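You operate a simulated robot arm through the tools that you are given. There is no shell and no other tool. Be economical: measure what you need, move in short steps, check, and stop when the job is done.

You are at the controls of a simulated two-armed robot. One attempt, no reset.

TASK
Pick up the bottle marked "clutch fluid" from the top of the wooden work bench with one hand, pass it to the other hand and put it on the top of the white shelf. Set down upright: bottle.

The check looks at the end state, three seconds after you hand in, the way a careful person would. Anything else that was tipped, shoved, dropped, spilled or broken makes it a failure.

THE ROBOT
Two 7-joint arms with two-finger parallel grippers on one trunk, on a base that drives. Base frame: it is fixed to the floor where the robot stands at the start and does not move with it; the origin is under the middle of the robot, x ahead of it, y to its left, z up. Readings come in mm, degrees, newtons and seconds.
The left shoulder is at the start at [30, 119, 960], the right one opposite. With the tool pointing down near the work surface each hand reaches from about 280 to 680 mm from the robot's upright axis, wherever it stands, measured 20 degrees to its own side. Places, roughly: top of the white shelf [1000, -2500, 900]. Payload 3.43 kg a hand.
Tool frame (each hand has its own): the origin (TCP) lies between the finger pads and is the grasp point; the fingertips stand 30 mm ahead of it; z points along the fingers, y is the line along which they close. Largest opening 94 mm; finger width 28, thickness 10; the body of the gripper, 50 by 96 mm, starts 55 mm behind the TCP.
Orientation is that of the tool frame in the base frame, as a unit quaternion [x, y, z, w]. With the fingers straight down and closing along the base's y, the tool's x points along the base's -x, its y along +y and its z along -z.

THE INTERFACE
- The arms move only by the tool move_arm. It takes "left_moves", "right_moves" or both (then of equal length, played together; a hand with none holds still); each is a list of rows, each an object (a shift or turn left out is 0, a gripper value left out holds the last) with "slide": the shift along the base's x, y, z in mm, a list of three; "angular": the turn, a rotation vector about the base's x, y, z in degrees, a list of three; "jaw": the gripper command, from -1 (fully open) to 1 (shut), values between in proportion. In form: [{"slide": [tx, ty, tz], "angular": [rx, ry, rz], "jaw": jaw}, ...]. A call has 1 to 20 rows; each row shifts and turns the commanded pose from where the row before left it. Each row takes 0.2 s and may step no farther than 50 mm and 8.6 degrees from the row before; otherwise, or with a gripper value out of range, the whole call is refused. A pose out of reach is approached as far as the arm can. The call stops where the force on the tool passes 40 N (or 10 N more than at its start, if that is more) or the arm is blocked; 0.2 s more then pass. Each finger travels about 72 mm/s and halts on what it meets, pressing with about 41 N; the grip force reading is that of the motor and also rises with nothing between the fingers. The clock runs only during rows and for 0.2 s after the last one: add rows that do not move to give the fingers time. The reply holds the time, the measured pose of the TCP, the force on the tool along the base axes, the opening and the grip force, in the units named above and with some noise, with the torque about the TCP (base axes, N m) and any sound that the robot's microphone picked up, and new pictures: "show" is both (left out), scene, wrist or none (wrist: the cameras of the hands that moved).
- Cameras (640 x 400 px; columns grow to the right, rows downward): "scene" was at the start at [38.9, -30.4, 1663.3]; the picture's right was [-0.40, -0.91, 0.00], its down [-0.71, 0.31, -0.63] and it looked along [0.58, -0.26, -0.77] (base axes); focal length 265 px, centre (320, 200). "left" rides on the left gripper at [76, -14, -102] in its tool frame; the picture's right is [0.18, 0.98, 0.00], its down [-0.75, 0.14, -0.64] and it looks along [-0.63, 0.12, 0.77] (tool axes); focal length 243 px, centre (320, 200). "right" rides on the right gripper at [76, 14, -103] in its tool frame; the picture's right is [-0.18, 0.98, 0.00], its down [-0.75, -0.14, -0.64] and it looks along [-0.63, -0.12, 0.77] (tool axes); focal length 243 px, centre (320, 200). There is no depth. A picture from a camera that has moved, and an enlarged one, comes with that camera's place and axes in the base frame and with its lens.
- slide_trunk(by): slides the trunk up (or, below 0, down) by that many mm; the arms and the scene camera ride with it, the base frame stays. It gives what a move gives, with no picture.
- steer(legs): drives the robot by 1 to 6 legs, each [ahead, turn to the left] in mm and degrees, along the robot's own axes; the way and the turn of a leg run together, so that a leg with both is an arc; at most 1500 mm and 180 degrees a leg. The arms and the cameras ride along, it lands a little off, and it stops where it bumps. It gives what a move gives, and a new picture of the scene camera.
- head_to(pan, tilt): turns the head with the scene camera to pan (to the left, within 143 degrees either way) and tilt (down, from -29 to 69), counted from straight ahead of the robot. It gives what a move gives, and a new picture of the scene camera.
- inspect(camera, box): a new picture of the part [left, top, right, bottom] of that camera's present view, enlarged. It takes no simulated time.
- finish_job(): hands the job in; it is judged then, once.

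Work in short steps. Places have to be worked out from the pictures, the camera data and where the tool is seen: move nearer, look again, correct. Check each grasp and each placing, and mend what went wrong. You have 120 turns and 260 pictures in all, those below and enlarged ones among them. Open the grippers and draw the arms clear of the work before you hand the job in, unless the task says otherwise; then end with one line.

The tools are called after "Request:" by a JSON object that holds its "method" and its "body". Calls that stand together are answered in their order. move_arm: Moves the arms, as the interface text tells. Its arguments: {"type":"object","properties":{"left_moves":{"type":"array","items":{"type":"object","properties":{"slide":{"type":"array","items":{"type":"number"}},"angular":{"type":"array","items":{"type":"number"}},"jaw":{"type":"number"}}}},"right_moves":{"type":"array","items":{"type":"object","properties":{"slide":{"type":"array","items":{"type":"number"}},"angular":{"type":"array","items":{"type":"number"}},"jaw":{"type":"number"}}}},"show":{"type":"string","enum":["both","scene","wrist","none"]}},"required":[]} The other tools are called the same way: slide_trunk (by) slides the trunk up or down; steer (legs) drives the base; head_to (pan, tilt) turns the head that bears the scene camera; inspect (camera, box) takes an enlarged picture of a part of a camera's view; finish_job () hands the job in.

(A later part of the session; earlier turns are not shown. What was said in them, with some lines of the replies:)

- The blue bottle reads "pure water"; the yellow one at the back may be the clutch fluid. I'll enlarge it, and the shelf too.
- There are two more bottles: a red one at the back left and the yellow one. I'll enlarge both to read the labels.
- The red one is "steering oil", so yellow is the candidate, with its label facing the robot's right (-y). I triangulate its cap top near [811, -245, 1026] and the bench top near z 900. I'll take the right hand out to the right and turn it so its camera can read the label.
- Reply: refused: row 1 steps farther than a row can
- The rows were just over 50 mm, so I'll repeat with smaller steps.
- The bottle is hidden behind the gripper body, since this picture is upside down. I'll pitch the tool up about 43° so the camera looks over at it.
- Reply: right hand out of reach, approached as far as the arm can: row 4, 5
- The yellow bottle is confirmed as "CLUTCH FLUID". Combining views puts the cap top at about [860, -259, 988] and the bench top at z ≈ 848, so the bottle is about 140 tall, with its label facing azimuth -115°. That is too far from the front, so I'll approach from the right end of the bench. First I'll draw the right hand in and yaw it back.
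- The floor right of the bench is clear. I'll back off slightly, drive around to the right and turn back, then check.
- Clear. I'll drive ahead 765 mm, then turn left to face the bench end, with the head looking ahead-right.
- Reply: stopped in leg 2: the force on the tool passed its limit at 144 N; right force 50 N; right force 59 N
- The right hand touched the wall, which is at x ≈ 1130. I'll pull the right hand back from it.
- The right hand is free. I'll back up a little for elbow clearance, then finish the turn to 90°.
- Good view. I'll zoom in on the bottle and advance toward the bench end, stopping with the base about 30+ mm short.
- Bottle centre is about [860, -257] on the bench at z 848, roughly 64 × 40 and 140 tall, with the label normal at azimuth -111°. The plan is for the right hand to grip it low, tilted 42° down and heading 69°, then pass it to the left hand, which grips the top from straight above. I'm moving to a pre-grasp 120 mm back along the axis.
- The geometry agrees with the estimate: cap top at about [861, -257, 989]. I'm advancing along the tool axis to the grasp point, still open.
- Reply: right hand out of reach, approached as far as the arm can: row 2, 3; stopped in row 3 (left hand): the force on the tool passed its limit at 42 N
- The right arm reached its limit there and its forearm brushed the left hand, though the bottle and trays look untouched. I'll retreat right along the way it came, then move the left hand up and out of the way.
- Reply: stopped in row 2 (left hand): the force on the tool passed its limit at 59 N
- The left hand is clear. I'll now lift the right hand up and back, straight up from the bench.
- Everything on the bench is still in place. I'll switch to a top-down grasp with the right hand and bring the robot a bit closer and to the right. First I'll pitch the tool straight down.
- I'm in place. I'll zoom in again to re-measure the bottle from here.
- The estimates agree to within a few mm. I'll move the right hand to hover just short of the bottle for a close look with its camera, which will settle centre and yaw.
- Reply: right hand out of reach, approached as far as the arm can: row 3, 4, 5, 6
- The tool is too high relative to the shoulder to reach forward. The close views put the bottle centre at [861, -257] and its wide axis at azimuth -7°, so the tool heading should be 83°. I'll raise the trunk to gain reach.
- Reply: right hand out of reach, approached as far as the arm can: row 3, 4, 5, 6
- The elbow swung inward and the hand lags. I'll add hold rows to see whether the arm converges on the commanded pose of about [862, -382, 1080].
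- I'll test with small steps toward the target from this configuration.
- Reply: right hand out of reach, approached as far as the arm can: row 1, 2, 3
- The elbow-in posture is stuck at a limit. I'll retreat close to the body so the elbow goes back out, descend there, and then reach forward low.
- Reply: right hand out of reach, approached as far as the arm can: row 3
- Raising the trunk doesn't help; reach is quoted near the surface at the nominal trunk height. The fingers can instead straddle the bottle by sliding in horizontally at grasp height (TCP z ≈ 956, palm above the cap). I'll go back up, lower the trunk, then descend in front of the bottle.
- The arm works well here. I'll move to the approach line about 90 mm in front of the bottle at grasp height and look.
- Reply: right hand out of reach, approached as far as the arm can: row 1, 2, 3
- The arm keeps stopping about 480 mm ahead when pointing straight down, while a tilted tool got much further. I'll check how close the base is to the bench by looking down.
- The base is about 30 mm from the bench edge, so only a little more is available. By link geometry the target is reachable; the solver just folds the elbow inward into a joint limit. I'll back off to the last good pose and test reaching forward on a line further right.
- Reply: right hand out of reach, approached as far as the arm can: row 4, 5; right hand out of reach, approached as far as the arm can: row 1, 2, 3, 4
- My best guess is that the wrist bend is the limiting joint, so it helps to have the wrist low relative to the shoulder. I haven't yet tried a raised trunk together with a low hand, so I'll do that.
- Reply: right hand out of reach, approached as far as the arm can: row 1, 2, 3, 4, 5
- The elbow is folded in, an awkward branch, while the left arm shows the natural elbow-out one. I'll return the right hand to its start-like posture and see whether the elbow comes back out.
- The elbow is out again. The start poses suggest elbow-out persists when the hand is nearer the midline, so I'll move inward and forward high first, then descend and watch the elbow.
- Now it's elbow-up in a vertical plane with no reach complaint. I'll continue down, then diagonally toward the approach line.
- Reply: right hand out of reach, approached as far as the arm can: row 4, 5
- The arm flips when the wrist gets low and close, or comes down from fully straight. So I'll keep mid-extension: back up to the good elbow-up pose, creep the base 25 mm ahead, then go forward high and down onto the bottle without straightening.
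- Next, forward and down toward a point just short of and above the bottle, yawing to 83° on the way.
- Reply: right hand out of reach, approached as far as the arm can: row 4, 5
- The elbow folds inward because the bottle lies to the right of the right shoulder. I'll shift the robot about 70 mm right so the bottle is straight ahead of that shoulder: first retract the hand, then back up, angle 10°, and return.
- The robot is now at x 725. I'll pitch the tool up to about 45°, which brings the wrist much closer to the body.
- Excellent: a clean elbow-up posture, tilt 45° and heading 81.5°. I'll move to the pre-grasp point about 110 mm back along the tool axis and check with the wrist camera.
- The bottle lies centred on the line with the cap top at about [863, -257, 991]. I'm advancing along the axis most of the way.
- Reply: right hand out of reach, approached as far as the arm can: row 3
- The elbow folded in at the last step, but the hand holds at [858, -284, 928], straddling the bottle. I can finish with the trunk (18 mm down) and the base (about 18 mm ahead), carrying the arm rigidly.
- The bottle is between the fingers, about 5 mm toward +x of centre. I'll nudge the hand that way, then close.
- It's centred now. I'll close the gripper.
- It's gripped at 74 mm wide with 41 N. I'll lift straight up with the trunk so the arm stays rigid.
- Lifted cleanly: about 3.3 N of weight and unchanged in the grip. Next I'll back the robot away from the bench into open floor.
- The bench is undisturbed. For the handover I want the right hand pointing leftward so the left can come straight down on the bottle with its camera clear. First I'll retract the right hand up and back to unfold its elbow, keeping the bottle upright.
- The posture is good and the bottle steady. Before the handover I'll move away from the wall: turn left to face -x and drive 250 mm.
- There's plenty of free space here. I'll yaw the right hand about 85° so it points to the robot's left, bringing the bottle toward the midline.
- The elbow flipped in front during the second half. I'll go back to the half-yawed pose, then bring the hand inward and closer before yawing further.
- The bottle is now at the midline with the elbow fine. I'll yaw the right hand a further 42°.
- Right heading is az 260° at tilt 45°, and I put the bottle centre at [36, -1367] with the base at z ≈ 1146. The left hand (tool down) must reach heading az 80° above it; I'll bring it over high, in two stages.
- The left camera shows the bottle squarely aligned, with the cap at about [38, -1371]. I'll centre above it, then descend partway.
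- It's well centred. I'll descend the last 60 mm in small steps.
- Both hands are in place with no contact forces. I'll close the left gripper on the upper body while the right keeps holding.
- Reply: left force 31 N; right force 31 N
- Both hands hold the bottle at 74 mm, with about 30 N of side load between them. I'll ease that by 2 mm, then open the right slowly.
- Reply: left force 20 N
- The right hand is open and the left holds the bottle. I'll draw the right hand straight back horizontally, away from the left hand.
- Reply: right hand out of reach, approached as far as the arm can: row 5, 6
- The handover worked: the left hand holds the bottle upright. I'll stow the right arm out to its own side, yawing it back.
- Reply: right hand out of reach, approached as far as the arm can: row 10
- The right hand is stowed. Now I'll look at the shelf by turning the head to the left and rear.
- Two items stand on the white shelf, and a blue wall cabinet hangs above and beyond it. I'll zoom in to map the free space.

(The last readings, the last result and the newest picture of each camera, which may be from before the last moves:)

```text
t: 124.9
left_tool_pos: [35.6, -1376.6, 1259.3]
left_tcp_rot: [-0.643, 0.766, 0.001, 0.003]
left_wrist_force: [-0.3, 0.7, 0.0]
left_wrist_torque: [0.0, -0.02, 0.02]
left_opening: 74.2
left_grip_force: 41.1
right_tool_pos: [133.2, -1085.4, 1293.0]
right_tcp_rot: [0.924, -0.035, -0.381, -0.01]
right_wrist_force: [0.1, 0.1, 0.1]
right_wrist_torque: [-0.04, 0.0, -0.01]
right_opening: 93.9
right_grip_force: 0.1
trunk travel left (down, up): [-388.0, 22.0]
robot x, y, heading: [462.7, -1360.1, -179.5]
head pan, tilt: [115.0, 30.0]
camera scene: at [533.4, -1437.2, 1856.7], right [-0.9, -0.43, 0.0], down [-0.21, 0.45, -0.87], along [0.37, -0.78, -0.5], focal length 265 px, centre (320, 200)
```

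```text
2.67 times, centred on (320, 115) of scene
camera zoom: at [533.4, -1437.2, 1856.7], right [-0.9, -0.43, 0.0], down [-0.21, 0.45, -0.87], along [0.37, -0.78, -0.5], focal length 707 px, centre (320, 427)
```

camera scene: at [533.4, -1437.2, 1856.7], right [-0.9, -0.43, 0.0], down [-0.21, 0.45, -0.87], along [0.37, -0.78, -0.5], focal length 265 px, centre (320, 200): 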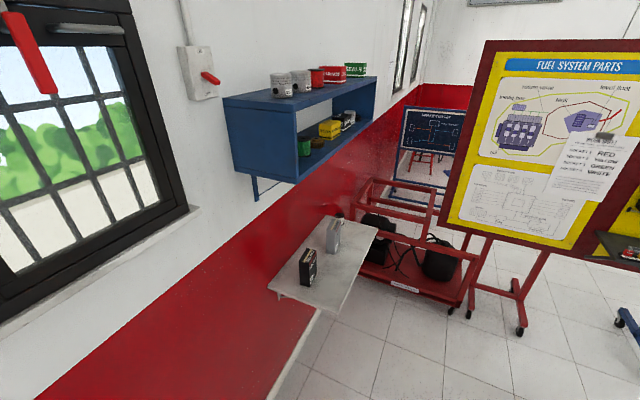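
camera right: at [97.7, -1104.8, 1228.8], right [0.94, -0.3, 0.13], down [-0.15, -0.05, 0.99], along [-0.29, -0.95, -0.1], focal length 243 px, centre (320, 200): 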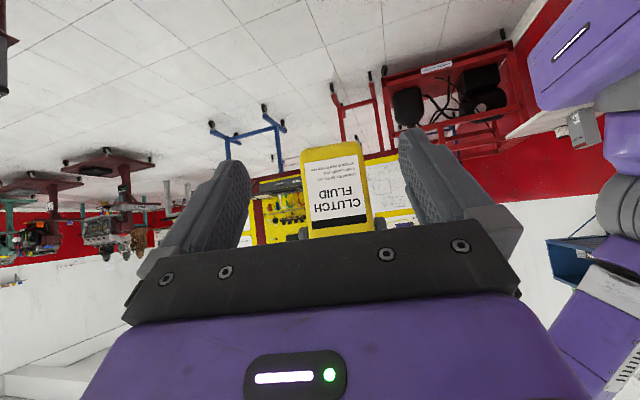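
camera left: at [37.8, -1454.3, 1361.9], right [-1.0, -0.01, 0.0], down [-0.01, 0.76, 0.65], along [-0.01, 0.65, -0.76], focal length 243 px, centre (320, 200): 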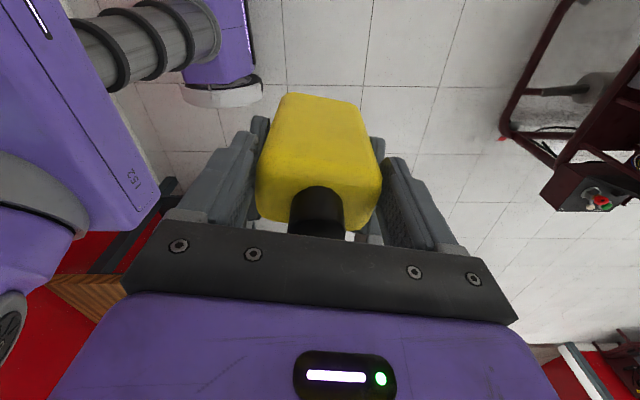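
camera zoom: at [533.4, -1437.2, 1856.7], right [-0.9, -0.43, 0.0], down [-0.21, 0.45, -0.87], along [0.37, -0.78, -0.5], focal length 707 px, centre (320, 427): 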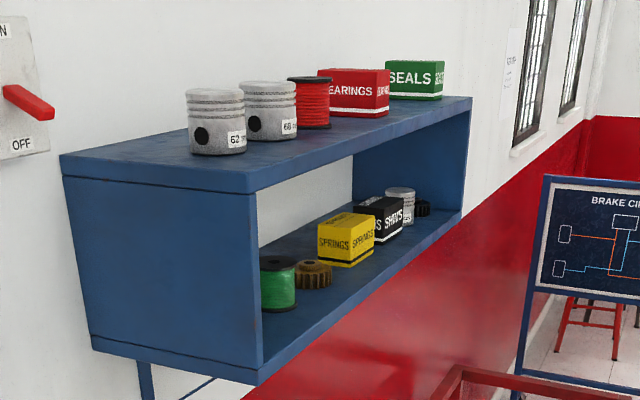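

Shelf map, assuming top z ≈ 900: x 775–1120, y -2105 to -2775. The RELAYS box is around [970, -2225] and the silver box around [940, -2470]. The free spot is about [850, -2345]. Keeping the arm pose fixed, I'll drive round to face the shelf from x ≈ 160, well clear, and then use trunk and base only.

Request:
{"method": "steer", "body": {"legs": [[290, 0], [0, 89.5], [985, 0], [0, 90]]}}

Request:
{"method": "head_to", "body": {"pan": 0, "tilt": 40}}

```text
t: 139.3
left_tool_pos: [596.5, -2313.7, 1259.9]
left_tcp_rot: [0.763, 0.646, -0.003, 0.001]
left_wrist_force: [-0.6, 0.6, -0.2]
left_wrist_torque: [0.05, -0.01, 0.01]
left_opening: 74.0
left_grip_force: 41.4
right_tool_pos: [501.0, -2605.2, 1293.0]
right_tcp_rot: [0.034, 0.924, -0.009, 0.38]
right_wrist_force: [-0.4, 0.1, -0.2]
right_wrist_torque: [-0.03, 0.02, -0.01]
right_opening: 94.2
right_grip_force: 0.0
trunk travel left (down, up): [-388.0, 22.0]
robot x, y, heading: [167.1, -2339.5, 0.8]
head pan, tilt: [115.0, 30.0]
camera scene: at [96.4, -2255.9, 1856.7], right [0.9, 0.44, 0.0], down [0.22, -0.45, -0.87], along [-0.38, 0.78, -0.5], focal length 265 px, centre (320, 200)
```

scene: 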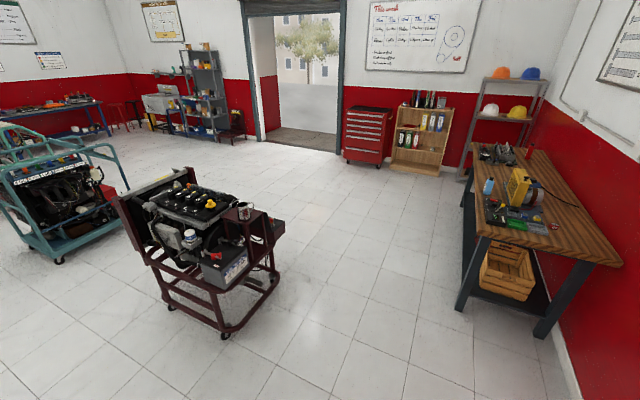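

```text
t: 141.2
left_tool_pos: [596.3, -2313.2, 1259.2]
left_tcp_rot: [0.763, 0.646, -0.003, 0.001]
left_wrist_force: [0.9, 0.4, -0.5]
left_wrist_torque: [0.05, 0.0, 0.01]
left_opening: 74.3
left_grip_force: 40.6
right_tool_pos: [501.3, -2606.6, 1293.3]
right_tcp_rot: [0.032, 0.924, -0.007, 0.38]
right_wrist_force: [0.2, 0.2, -0.8]
right_wrist_torque: [-0.02, 0.02, 0.01]
right_opening: 93.8
right_grip_force: 0.1
trunk travel left (down, up): [-388.0, 22.0]
robot x, y, heading: [165.5, -2339.1, 1.1]
head pan, tilt: [0.0, 40.0]
camera scene: at [220.7, -2336.1, 1841.3], right [0.01, -1.0, 0.0], down [-0.64, -0.01, -0.77], along [0.77, 0.01, -0.64], focal length 265 px, centre (320, 200)
```

scene: 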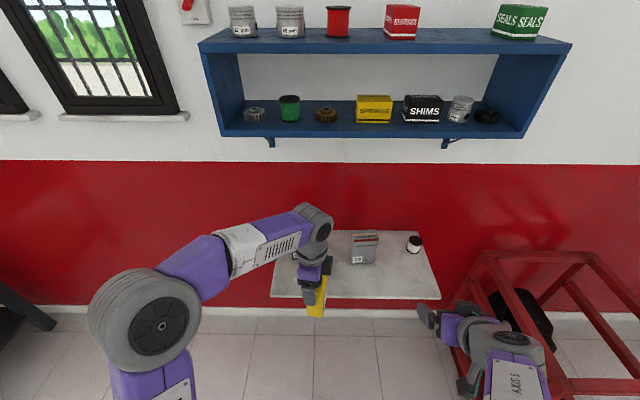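

The view matches my map, with shelf z about 890 ± 15. I'll lower the trunk so the bottle base is about 70 mm above the shelf, turn 4° right, and drive most of the way in.

Request:
{"method": "slide_trunk", "body": {"by": -180}}

Request:
{"method": "steer", "body": {"legs": [[0, -4], [130, 0]]}}

Request:
{"method": "head_to", "body": {"pan": -5, "tilt": 50}}

```text
t: 143.2
left_tool_pos: [597.1, -2314.3, 1079.8]
left_tcp_rot: [0.763, 0.646, -0.003, 0.001]
left_wrist_force: [-0.8, -0.6, -0.5]
left_wrist_torque: [0.03, -0.01, 0.0]
left_opening: 74.0
left_grip_force: 41.7
right_tool_pos: [502.8, -2606.1, 1112.7]
right_tcp_rot: [0.033, 0.924, -0.009, 0.38]
right_wrist_force: [-0.2, 0.6, 0.1]
right_wrist_torque: [-0.02, 0.0, -0.02]
right_opening: 94.2
right_grip_force: 0.1
trunk travel left (down, up): [-208.0, 202.0]
robot x, y, heading: [167.3, -2335.6, 0.8]
head pan, tilt: [0.0, 40.0]
```

```text
t: 145.0
left_tool_pos: [727.5, -2350.1, 1080.2]
left_tcp_rot: [0.785, 0.62, -0.003, 0.002]
left_wrist_force: [1.5, -0.5, 0.5]
left_wrist_torque: [0.06, 0.03, 0.0]
left_opening: 74.1
left_grip_force: 40.7
right_tool_pos: [611.9, -2637.4, 1113.6]
right_tcp_rot: [0.065, 0.923, -0.022, 0.379]
right_wrist_force: [-0.1, -0.3, 0.2]
right_wrist_torque: [-0.02, 0.01, -0.01]
right_opening: 94.1
right_grip_force: 0.1
trunk travel left (down, up): [-208.0, 202.0]
robot x, y, heading: [295.9, -2344.0, -3.3]
head pan, tilt: [0.0, 40.0]
camera scene: at [351.6, -2347.5, 1661.2], right [-0.06, -1.0, 0.0], down [-0.64, 0.04, -0.77], along [0.76, -0.04, -0.64], focal length 265 px, centre (320, 200)
```

scene: 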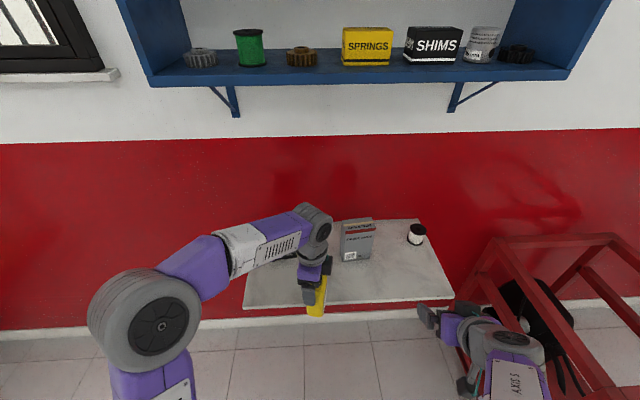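

```text
t: 145.7
left_tool_pos: [726.1, -2351.8, 1079.3]
left_tcp_rot: [0.786, 0.619, -0.003, 0.001]
left_wrist_force: [-0.3, -0.4, -0.3]
left_wrist_torque: [-0.02, -0.04, -0.01]
left_opening: 74.0
left_grip_force: 41.7
right_tool_pos: [611.2, -2637.1, 1113.0]
right_tcp_rot: [0.065, 0.923, -0.021, 0.38]
right_wrist_force: [-0.4, -0.2, -0.3]
right_wrist_torque: [0.01, 0.0, -0.02]
right_opening: 94.1
right_grip_force: 0.1
trunk travel left (down, up): [-208.0, 202.0]
robot x, y, heading: [296.2, -2344.8, -3.1]
head pan, tilt: [-5.0, 50.0]
camera scene: at [341.1, -2353.5, 1647.2], right [-0.14, -0.99, 0.0], down [-0.76, 0.11, -0.64], along [0.64, -0.09, -0.77], focal length 265 px, centre (320, 200)
```

scene: 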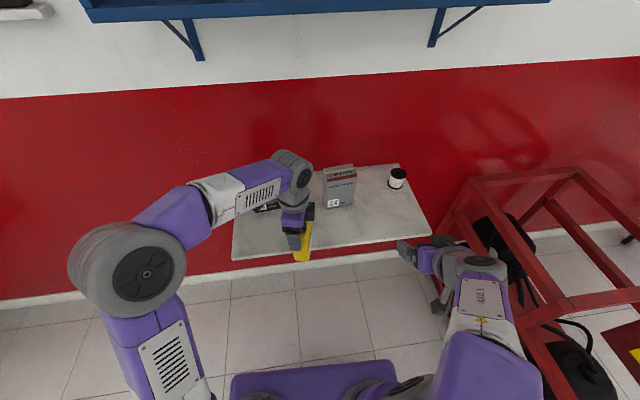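

The bottle is approaching the gap. Forward another 120 mm to put it at about x 847, then inspect.

Request:
{"method": "steer", "body": {"legs": [[120, 0]]}}

Request:
{"method": "inspect", "body": {"camera": "scene", "box": [220, 140, 440, 290]}}

Request:
{"method": "inspect", "body": {"camera": "left", "box": [0, 0, 640, 400]}}

```text
t: 146.9
left_tool_pos: [845.8, -2358.3, 1079.2]
left_tcp_rot: [0.786, 0.618, -0.004, 0.001]
left_wrist_force: [0.5, 0.4, -0.3]
left_wrist_torque: [0.01, 0.0, 0.0]
left_opening: 74.2
left_grip_force: 41.3
right_tool_pos: [731.3, -2643.4, 1112.8]
right_tcp_rot: [0.066, 0.923, -0.022, 0.379]
right_wrist_force: [0.2, 0.2, 0.0]
right_wrist_torque: [0.04, 0.01, -0.02]
right_opening: 94.1
right_grip_force: 0.0
trunk travel left (down, up): [-208.0, 202.0]
robot x, y, heading: [413.1, -2353.1, -3.3]
head pan, tilt: [-5.0, 50.0]
camera scene: at [462.1, -2360.5, 1647.1], right [-0.14, -0.99, 0.0], down [-0.76, 0.11, -0.64], along [0.64, -0.09, -0.77], focal length 265 px, centre (320, 200)
```

scene: 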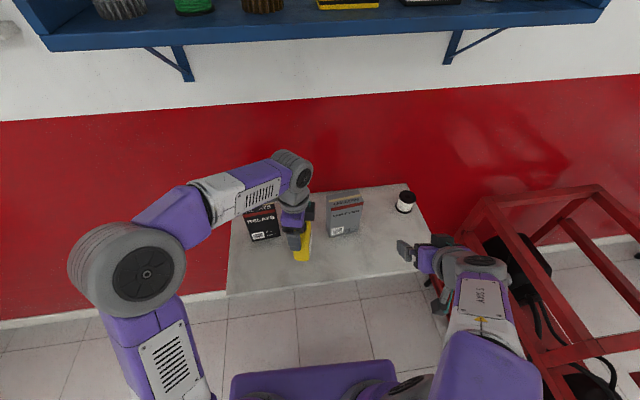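

```text
2.67 times, centred on (330, 215) of scene
camera zoom: at [462.1, -2360.5, 1647.1], right [-0.14, -0.99, 0.0], down [-0.76, 0.11, -0.64], along [0.64, -0.09, -0.77], focal length 707 px, centre (293, 160)
```

zoom: 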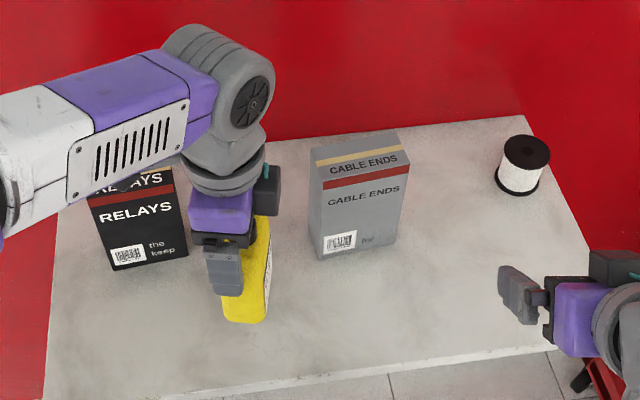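

```text
1.00 times, centred on (320, 200) of left (not enlarged: the box is as wide or as high as the picture)
camera zoom: at [850.6, -2279.7, 1181.3], right [1.0, -0.05, 0.0], down [-0.04, -0.76, 0.65], along [-0.04, -0.65, -0.76], focal length 243 px, centre (320, 200)
```

zoom: 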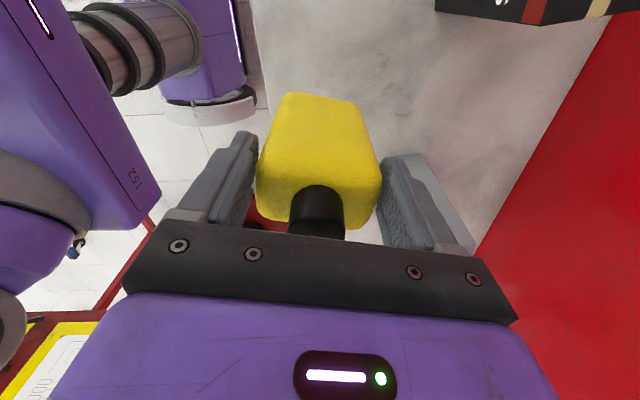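

Positions look good: the bottle is clear of RELAYS (y > -2297) and CABLE ENDS (y < -2459, x > 927), with a 40 mm front margin. I'll lower 45 mm by trunk, then step down gently watching force.

Request:
{"method": "slide_trunk", "body": {"by": -45}}

Request:
{"method": "move_arm", "body": {"left_moves": [{"slide": [0, 0, -4]}, {"slide": [0, 0, -4]}, {}], "show": "both"}}

Request:
{"method": "inspect", "body": {"camera": "scene", "box": [220, 160, 380, 260]}}

```text
t: 147.8
left_tool_pos: [845.8, -2357.9, 1035.7]
left_tcp_rot: [0.786, 0.618, -0.002, 0.001]
left_wrist_force: [0.1, 0.0, 0.1]
left_wrist_torque: [0.04, 0.01, 0.01]
left_opening: 74.2
left_grip_force: 40.9
right_tool_pos: [729.5, -2644.5, 1067.8]
right_tcp_rot: [0.066, 0.923, -0.022, 0.379]
right_wrist_force: [-0.2, 0.1, 0.5]
right_wrist_torque: [-0.04, 0.01, -0.01]
right_opening: 93.9
right_grip_force: 0.1
trunk travel left (down, up): [-163.0, 247.0]
robot x, y, heading: [417.6, -2348.8, -3.2]
head pan, tilt: [-5.0, 50.0]
```

```text
t: 148.6
left_tool_pos: [845.2, -2358.1, 1027.8]
left_tcp_rot: [0.786, 0.619, -0.003, 0.001]
left_wrist_force: [-0.4, -1.4, 1.0]
left_wrist_torque: [0.05, -0.04, 0.01]
left_opening: 74.2
left_grip_force: 41.0
right_tool_pos: [729.8, -2643.6, 1068.3]
right_tcp_rot: [0.066, 0.922, -0.022, 0.38]
right_wrist_force: [-0.1, -0.2, -0.1]
right_wrist_torque: [0.0, -0.01, 0.02]
right_opening: 93.9
right_grip_force: 0.1
trunk travel left (down, up): [-163.0, 247.0]
robot x, y, heading: [417.7, -2353.8, -3.2]
head pan, tilt: [-5.0, 50.0]
camera scene: at [460.7, -2360.3, 1602.1], right [-0.14, -0.99, 0.0], down [-0.76, 0.11, -0.64], along [0.64, -0.09, -0.77], focal length 265 px, centre (320, 200)
camera left: at [849.3, -2279.6, 1129.3], right [1.0, -0.05, 0.0], down [-0.04, -0.76, 0.65], along [-0.04, -0.65, -0.76], focal length 243 px, centre (320, 200)
```

scene: 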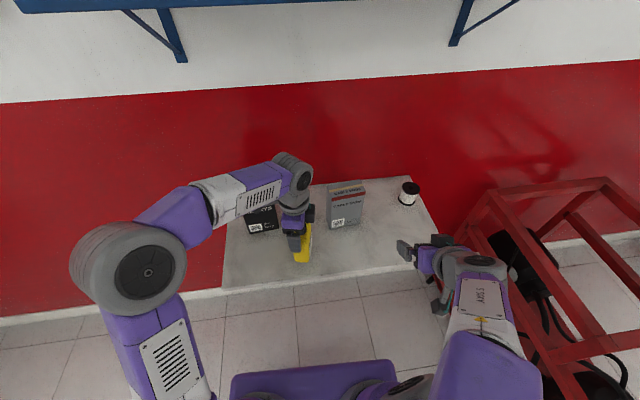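
left: 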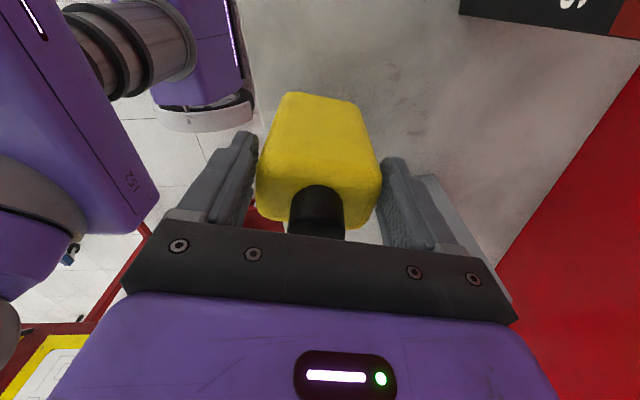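

```text
4.00 times, centred on (300, 210) of scene
camera zoom: at [460.7, -2360.3, 1602.1], right [-0.14, -0.99, 0.0], down [-0.76, 0.11, -0.64], along [0.64, -0.09, -0.77], focal length 1060 px, centre (400, 160)
```

zoom: 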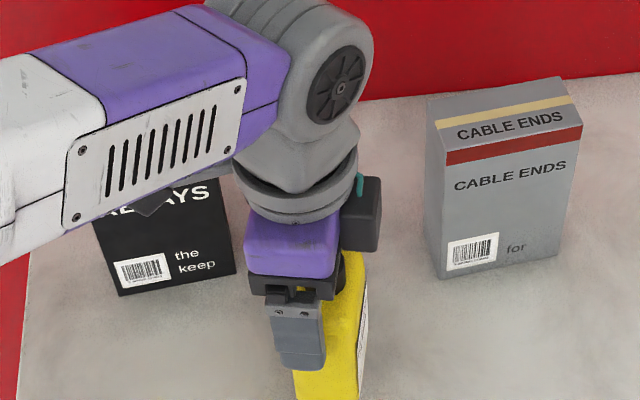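

No contact yet, with the base at about z 915. I'll continue down in 3 mm steps.

Request:
{"method": "move_arm", "body": {"left_moves": [{"slide": [0, 0, -3]}, {"slide": [0, 0, -3]}, {"slide": [0, 0, -3]}, {"slide": [0, 0, -3]}, {}], "show": "none"}}

```text
t: 149.8
left_tool_pos: [846.2, -2357.9, 1014.9]
left_tcp_rot: [0.786, 0.618, -0.003, 0.001]
left_wrist_force: [-0.2, 0.6, 0.7]
left_wrist_torque: [0.05, -0.01, -0.02]
left_opening: 74.1
left_grip_force: 40.9
right_tool_pos: [730.6, -2643.1, 1068.6]
right_tcp_rot: [0.066, 0.922, -0.023, 0.38]
right_wrist_force: [-0.7, -0.6, -0.4]
right_wrist_torque: [0.0, -0.02, 0.02]
right_opening: 94.0
right_grip_force: 0.0
trunk travel left (down, up): [-163.0, 247.0]
robot x, y, heading: [416.7, -2352.6, -3.4]
head pan, tilt: [-5.0, 50.0]
```

Still free at TCP 1015. Next 9 mm.

Request:
{"method": "move_arm", "body": {"left_moves": [{"slide": [0, 0, -3]}, {"slide": [0, 0, -3]}, {"slide": [0, 0, -3]}, {}], "show": "none"}}

```text
t: 150.8
left_tool_pos: [846.0, -2359.6, 1005.5]
left_tcp_rot: [0.786, 0.619, -0.003, 0.001]
left_wrist_force: [-0.3, -0.2, -0.6]
left_wrist_torque: [0.03, -0.01, 0.01]
left_opening: 74.4
left_grip_force: 41.2
right_tool_pos: [729.4, -2644.3, 1067.0]
right_tcp_rot: [0.066, 0.922, -0.022, 0.38]
right_wrist_force: [0.0, 0.0, 0.1]
right_wrist_torque: [0.0, 0.01, -0.02]
right_opening: 93.8
right_grip_force: 0.1
trunk travel left (down, up): [-163.0, 247.0]
robot x, y, heading: [415.8, -2351.0, -3.6]
head pan, tilt: [-5.0, 50.0]
```

Still no contact (base estimated at 892). Another 9 mm.

Request:
{"method": "move_arm", "body": {"left_moves": [{"slide": [0, 0, -3]}, {"slide": [0, 0, -3]}, {"slide": [0, 0, -3]}, {}], "show": "scene"}}

Request:
{"method": "inspect", "body": {"camera": "scene", "box": [240, 190, 368, 270]}}

```text
t: 151.8
left_tool_pos: [846.0, -2358.9, 996.8]
left_tcp_rot: [0.786, 0.618, -0.002, 0.001]
left_wrist_force: [-0.7, 0.2, 0.9]
left_wrist_torque: [0.03, -0.03, 0.01]
left_opening: 74.1
left_grip_force: 40.6
right_tool_pos: [730.6, -2644.3, 1068.4]
right_tcp_rot: [0.066, 0.922, -0.022, 0.38]
right_wrist_force: [0.4, -0.1, -0.4]
right_wrist_torque: [0.01, -0.01, 0.0]
right_opening: 93.9
right_grip_force: 0.0
trunk travel left (down, up): [-163.0, 247.0]
robot x, y, heading: [414.0, -2348.2, -3.4]
head pan, tilt: [-5.0, 50.0]
camera scene: at [460.6, -2360.3, 1602.1], right [-0.14, -0.99, 0.0], down [-0.76, 0.11, -0.64], along [0.64, -0.09, -0.77], focal length 265 px, centre (320, 200)
```

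scene: 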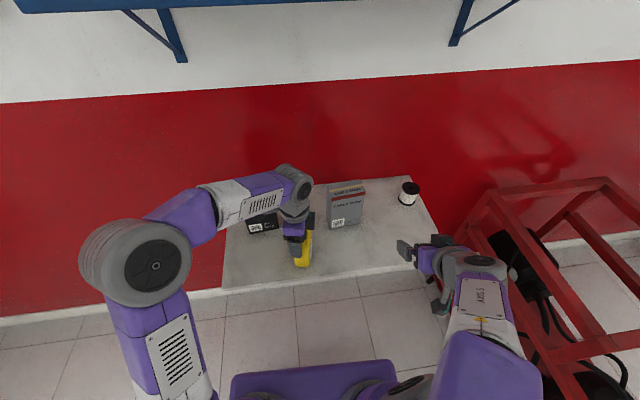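

```text
5.00 times, centred on (304, 230) of scene
camera zoom: at [460.6, -2360.3, 1602.1], right [-0.14, -0.99, 0.0], down [-0.76, 0.11, -0.64], along [0.64, -0.09, -0.77], focal length 1326 px, centre (400, 50)
```

zoom: 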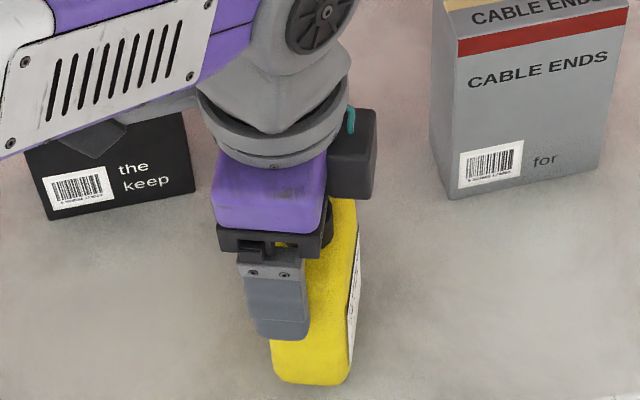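

The bottle is close to its shadow now. Another 9 mm down in 3 mm steps.

Request:
{"method": "move_arm", "body": {"left_moves": [{"slide": [0, 0, -3]}, {"slide": [0, 0, -3]}, {"slide": [0, 0, -3]}, {}], "show": "none"}}

```text
t: 152.8
left_tool_pos: [845.4, -2359.4, 989.5]
left_tcp_rot: [0.785, 0.619, -0.001, 0.005]
left_wrist_force: [7.5, 0.3, 33.7]
left_wrist_torque: [0.03, 0.01, 0.02]
left_opening: 74.4
left_grip_force: 40.8
right_tool_pos: [728.4, -2642.8, 1068.0]
right_tcp_rot: [0.066, 0.922, -0.022, 0.38]
right_wrist_force: [-0.2, 0.1, -0.7]
right_wrist_torque: [0.01, -0.03, -0.02]
right_opening: 93.7
right_grip_force: 0.1
trunk travel left (down, up): [-163.0, 247.0]
robot x, y, heading: [418.6, -2353.1, -3.4]
head pan, tilt: [-5.0, 50.0]
```

Contact: 34 N upward. I'll ease up 2 mm to relieve the load.

Request:
{"method": "move_arm", "body": {"left_moves": [{"slide": [0, 0, 1]}, {"slide": [0, 0, 0.7]}, {}], "show": "none"}}

```text
t: 153.6
left_tool_pos: [844.6, -2358.2, 990.2]
left_tcp_rot: [0.785, 0.619, -0.003, 0.002]
left_wrist_force: [7.5, -0.2, 18.9]
left_wrist_torque: [-0.43, -0.5, 0.23]
left_opening: 74.3
left_grip_force: 41.1
right_tool_pos: [730.1, -2643.0, 1068.6]
right_tcp_rot: [0.066, 0.922, -0.022, 0.38]
right_wrist_force: [0.4, -0.2, 0.1]
right_wrist_torque: [-0.01, 0.02, -0.01]
right_opening: 94.1
right_grip_force: 0.1
trunk travel left (down, up): [-163.0, 247.0]
robot x, y, heading: [418.4, -2352.2, -3.3]
head pan, tilt: [-5.0, 50.0]
```

The load is down to 19 N. I'll raise 1 mm more, then open the left gripper slowly.

Request:
{"method": "move_arm", "body": {"left_moves": [{"slide": [0, 0, 1]}, {}, {"jaw": 0.45}, {"jaw": 0.2}, {"jaw": -0.1}, {"jaw": -0.5}, {"jaw": -1}, {"jaw": -1}, {}], "show": "both"}}

Request:
{"method": "inspect", "body": {"camera": "scene", "box": [240, 190, 368, 270]}}

```text
t: 155.6
left_tool_pos: [845.9, -2358.7, 990.6]
left_tcp_rot: [0.786, 0.618, -0.003, 0.001]
left_wrist_force: [-0.4, -0.8, 0.0]
left_wrist_torque: [0.01, -0.01, -0.02]
left_opening: 93.9
left_grip_force: 0.0
right_tool_pos: [729.7, -2644.7, 1068.8]
right_tcp_rot: [0.066, 0.923, -0.021, 0.379]
right_wrist_force: [0.2, 1.0, 0.1]
right_wrist_torque: [0.02, 0.01, 0.01]
right_opening: 94.0
right_grip_force: 0.0
trunk travel left (down, up): [-163.0, 247.0]
robot x, y, heading: [415.5, -2351.4, -3.4]
head pan, tilt: [-5.0, 50.0]
camera scene: at [460.4, -2360.3, 1602.1], right [-0.14, -0.99, 0.0], down [-0.76, 0.11, -0.64], along [0.64, -0.09, -0.77], focal length 265 px, centre (320, 200)
camera left: at [849.5, -2279.7, 1092.3], right [1.0, -0.05, 0.0], down [-0.04, -0.76, 0.65], along [-0.03, -0.65, -0.76], focal length 243 px, centre (320, 200)
```

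scene: 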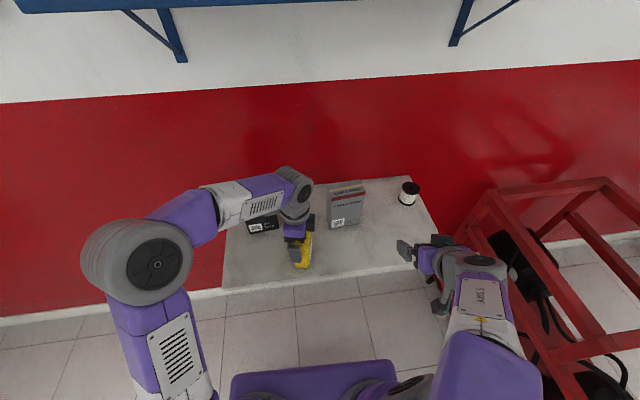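
left: 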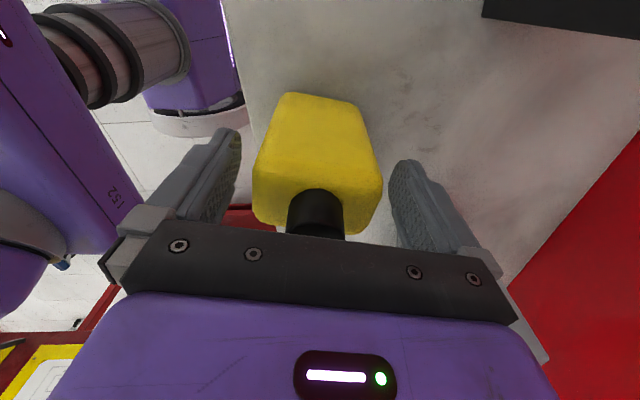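

```text
5.00 times, centred on (304, 230) of scene
camera zoom: at [460.4, -2360.3, 1602.1], right [-0.14, -0.99, 0.0], down [-0.76, 0.11, -0.64], along [0.64, -0.09, -0.77], focal length 1326 px, centre (400, 50)
```

zoom: 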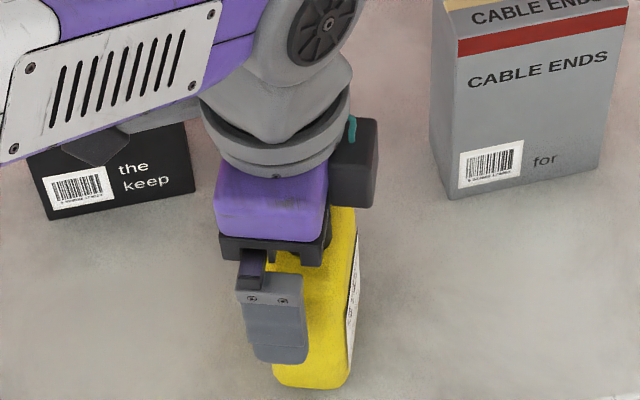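

Released, and the bottle stands upright and still. I'll raise straight up with the trunk so the fingers clear the cap.

Request:
{"method": "slide_trunk", "body": {"by": 110}}

Request:
{"method": "inspect", "body": {"camera": "scene", "box": [220, 180, 412, 300]}}

Request:
{"method": "inspect", "body": {"camera": "left", "box": [0, 0, 640, 400]}}

```text
t: 157.0
left_tool_pos: [846.1, -2358.3, 1100.3]
left_tcp_rot: [0.786, 0.619, -0.002, 0.002]
left_wrist_force: [0.5, 0.4, 0.2]
left_wrist_torque: [0.02, -0.05, 0.0]
left_opening: 94.1
left_grip_force: 0.0
right_tool_pos: [729.4, -2643.9, 1177.6]
right_tcp_rot: [0.066, 0.922, -0.021, 0.38]
right_wrist_force: [-0.4, -0.8, 0.8]
right_wrist_torque: [0.0, 0.01, -0.02]
right_opening: 94.2
right_grip_force: 0.1
trunk travel left (down, up): [-273.0, 137.0]
robot x, y, heading: [415.5, -2354.5, -3.2]
head pan, tilt: [-5.0, 50.0]
```

```text
3.33 times, centred on (316, 240) of scene
camera zoom: at [460.5, -2360.3, 1712.0], right [-0.14, -0.99, 0.0], down [-0.76, 0.11, -0.64], along [0.64, -0.09, -0.77], focal length 884 px, centre (333, 67)
```

zoom: 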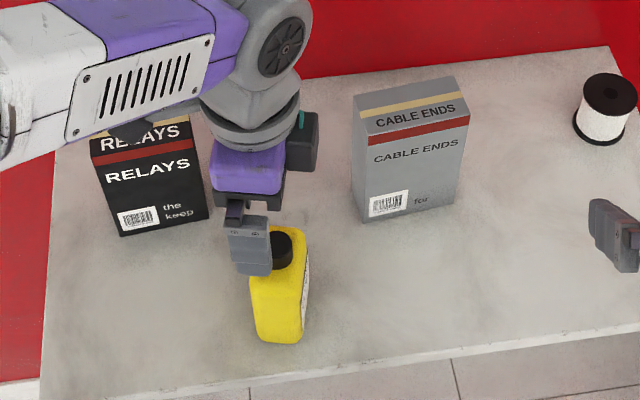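

```text
1.00 times, centred on (320, 200) of left (not enlarged: the box is as wide or as high as the picture)
camera zoom: at [849.5, -2279.7, 1202.0], right [1.0, -0.05, 0.0], down [-0.04, -0.76, 0.65], along [-0.04, -0.65, -0.76], focal length 243 px, centre (320, 200)
```

zoom: 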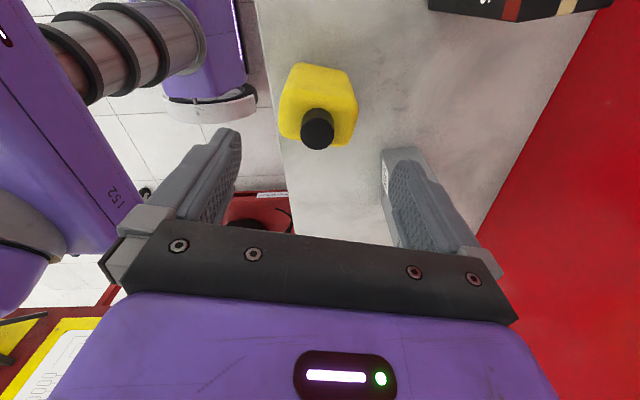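

The bottle stands upright on the shelf with the neighbours untouched. I'll rise a little more and back the robot away.

Request:
{"method": "slide_trunk", "body": {"by": 40}}

Request:
{"method": "steer", "body": {"legs": [[-400, 0]]}}

Request:
{"method": "inspect", "body": {"camera": "scene", "box": [200, 100, 440, 250]}}

```text
t: 157.9
left_tool_pos: [845.8, -2357.8, 1139.9]
left_tcp_rot: [0.786, 0.618, -0.002, 0.001]
left_wrist_force: [0.4, 0.1, 0.1]
left_wrist_torque: [-0.01, 0.01, 0.01]
left_opening: 94.0
left_grip_force: 0.0
right_tool_pos: [730.7, -2643.7, 1217.9]
right_tcp_rot: [0.066, 0.922, -0.023, 0.38]
right_wrist_force: [0.0, -0.6, 0.7]
right_wrist_torque: [0.03, -0.02, -0.02]
right_opening: 94.0
right_grip_force: 0.1
trunk travel left (down, up): [-313.0, 97.0]
robot x, y, heading: [417.8, -2349.5, -3.3]
head pan, tilt: [-5.0, 50.0]
```

```text
t: 160.4
left_tool_pos: [440.5, -2335.3, 1140.5]
left_tcp_rot: [0.784, 0.621, -0.002, 0.001]
left_wrist_force: [-0.3, -1.0, -0.3]
left_wrist_torque: [-0.01, -0.02, -0.04]
left_opening: 94.1
left_grip_force: 0.1
right_tool_pos: [326.7, -2619.5, 1217.9]
right_tcp_rot: [0.064, 0.922, -0.021, 0.38]
right_wrist_force: [0.5, 0.3, -0.2]
right_wrist_torque: [-0.02, 0.02, 0.0]
right_opening: 93.9
right_grip_force: 0.1
trunk travel left (down, up): [-313.0, 97.0]
robot x, y, heading: [11.9, -2328.8, -3.2]
head pan, tilt: [-5.0, 50.0]
camera scene: at [55.9, -2337.9, 1752.1], right [-0.14, -0.99, 0.0], down [-0.76, 0.11, -0.64], along [0.64, -0.09, -0.77], focal length 265 px, centre (320, 200)
```

scene: 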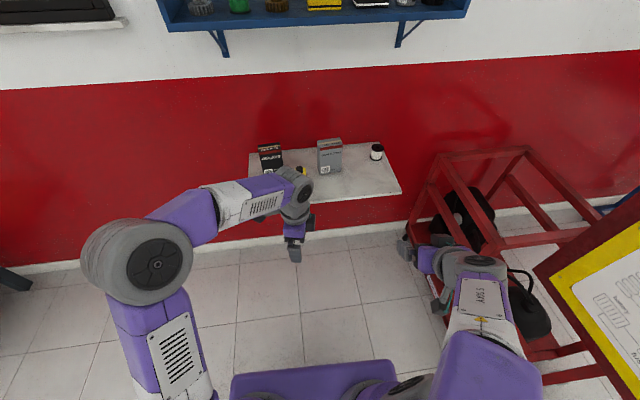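

```text
2.67 times, centred on (320, 175) of scene
camera zoom: at [55.9, -2337.9, 1752.1], right [-0.14, -0.99, 0.0], down [-0.76, 0.11, -0.64], along [0.64, -0.09, -0.77], focal length 707 px, centre (320, 267)
```

zoom: 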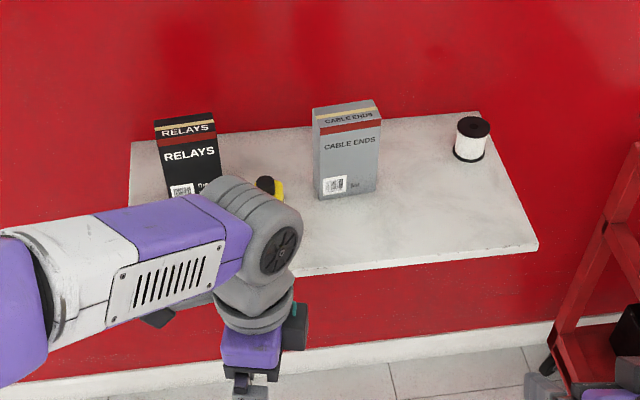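

The arms are clear of the shelf. I'll move the left hand aside for a last look at the bottle.

Request:
{"method": "move_arm", "body": {"left_moves": [{"slide": [-30, 35, 0]}, {"slide": [-30, 35, 0]}, {"slide": [-20, 40, 0]}, {"slide": [0, 40, 0]}], "show": "none"}}

Request:
{"method": "inspect", "body": {"camera": "scene", "box": [220, 110, 420, 235]}}

```text
t: 161.4
left_tool_pos: [360.6, -2182.4, 1139.0]
left_tcp_rot: [0.784, 0.62, -0.004, 0.001]
left_wrist_force: [-0.1, 0.9, -1.0]
left_wrist_torque: [-0.01, -0.02, -0.03]
left_opening: 94.0
left_grip_force: 0.1
right_tool_pos: [327.2, -2618.8, 1218.0]
right_tcp_rot: [0.063, 0.923, -0.021, 0.379]
right_wrist_force: [-0.2, 0.6, 0.5]
right_wrist_torque: [0.0, 0.02, -0.02]
right_opening: 93.8
right_grip_force: 0.0
trunk travel left (down, up): [-313.0, 97.0]
robot x, y, heading: [11.8, -2328.3, -2.8]
head pan, tilt: [-5.0, 50.0]
```

```text
3.20 times, centred on (320, 172) of scene
camera zoom: at [56.2, -2337.0, 1752.2], right [-0.14, -0.99, 0.0], down [-0.76, 0.11, -0.64], along [0.64, -0.09, -0.77], focal length 848 px, centre (320, 288)
```

zoom: 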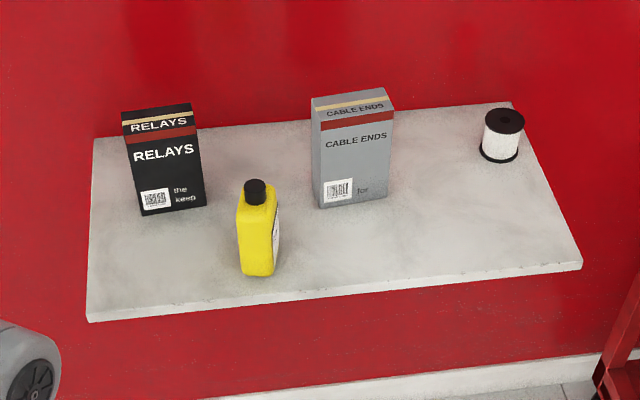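

The bottle stands upright on the white shelf and the other items are undisturbed. Both grippers are open and clear, so I'm handing in.

Request:
{"method": "finish_job", "body": {}}

```text
The job is handed in.
```

The "clutch fluid" bottle was picked up with the right hand, passed to the left hand and set upright on the white shelf, with nothing else disturbed in the last pictures.
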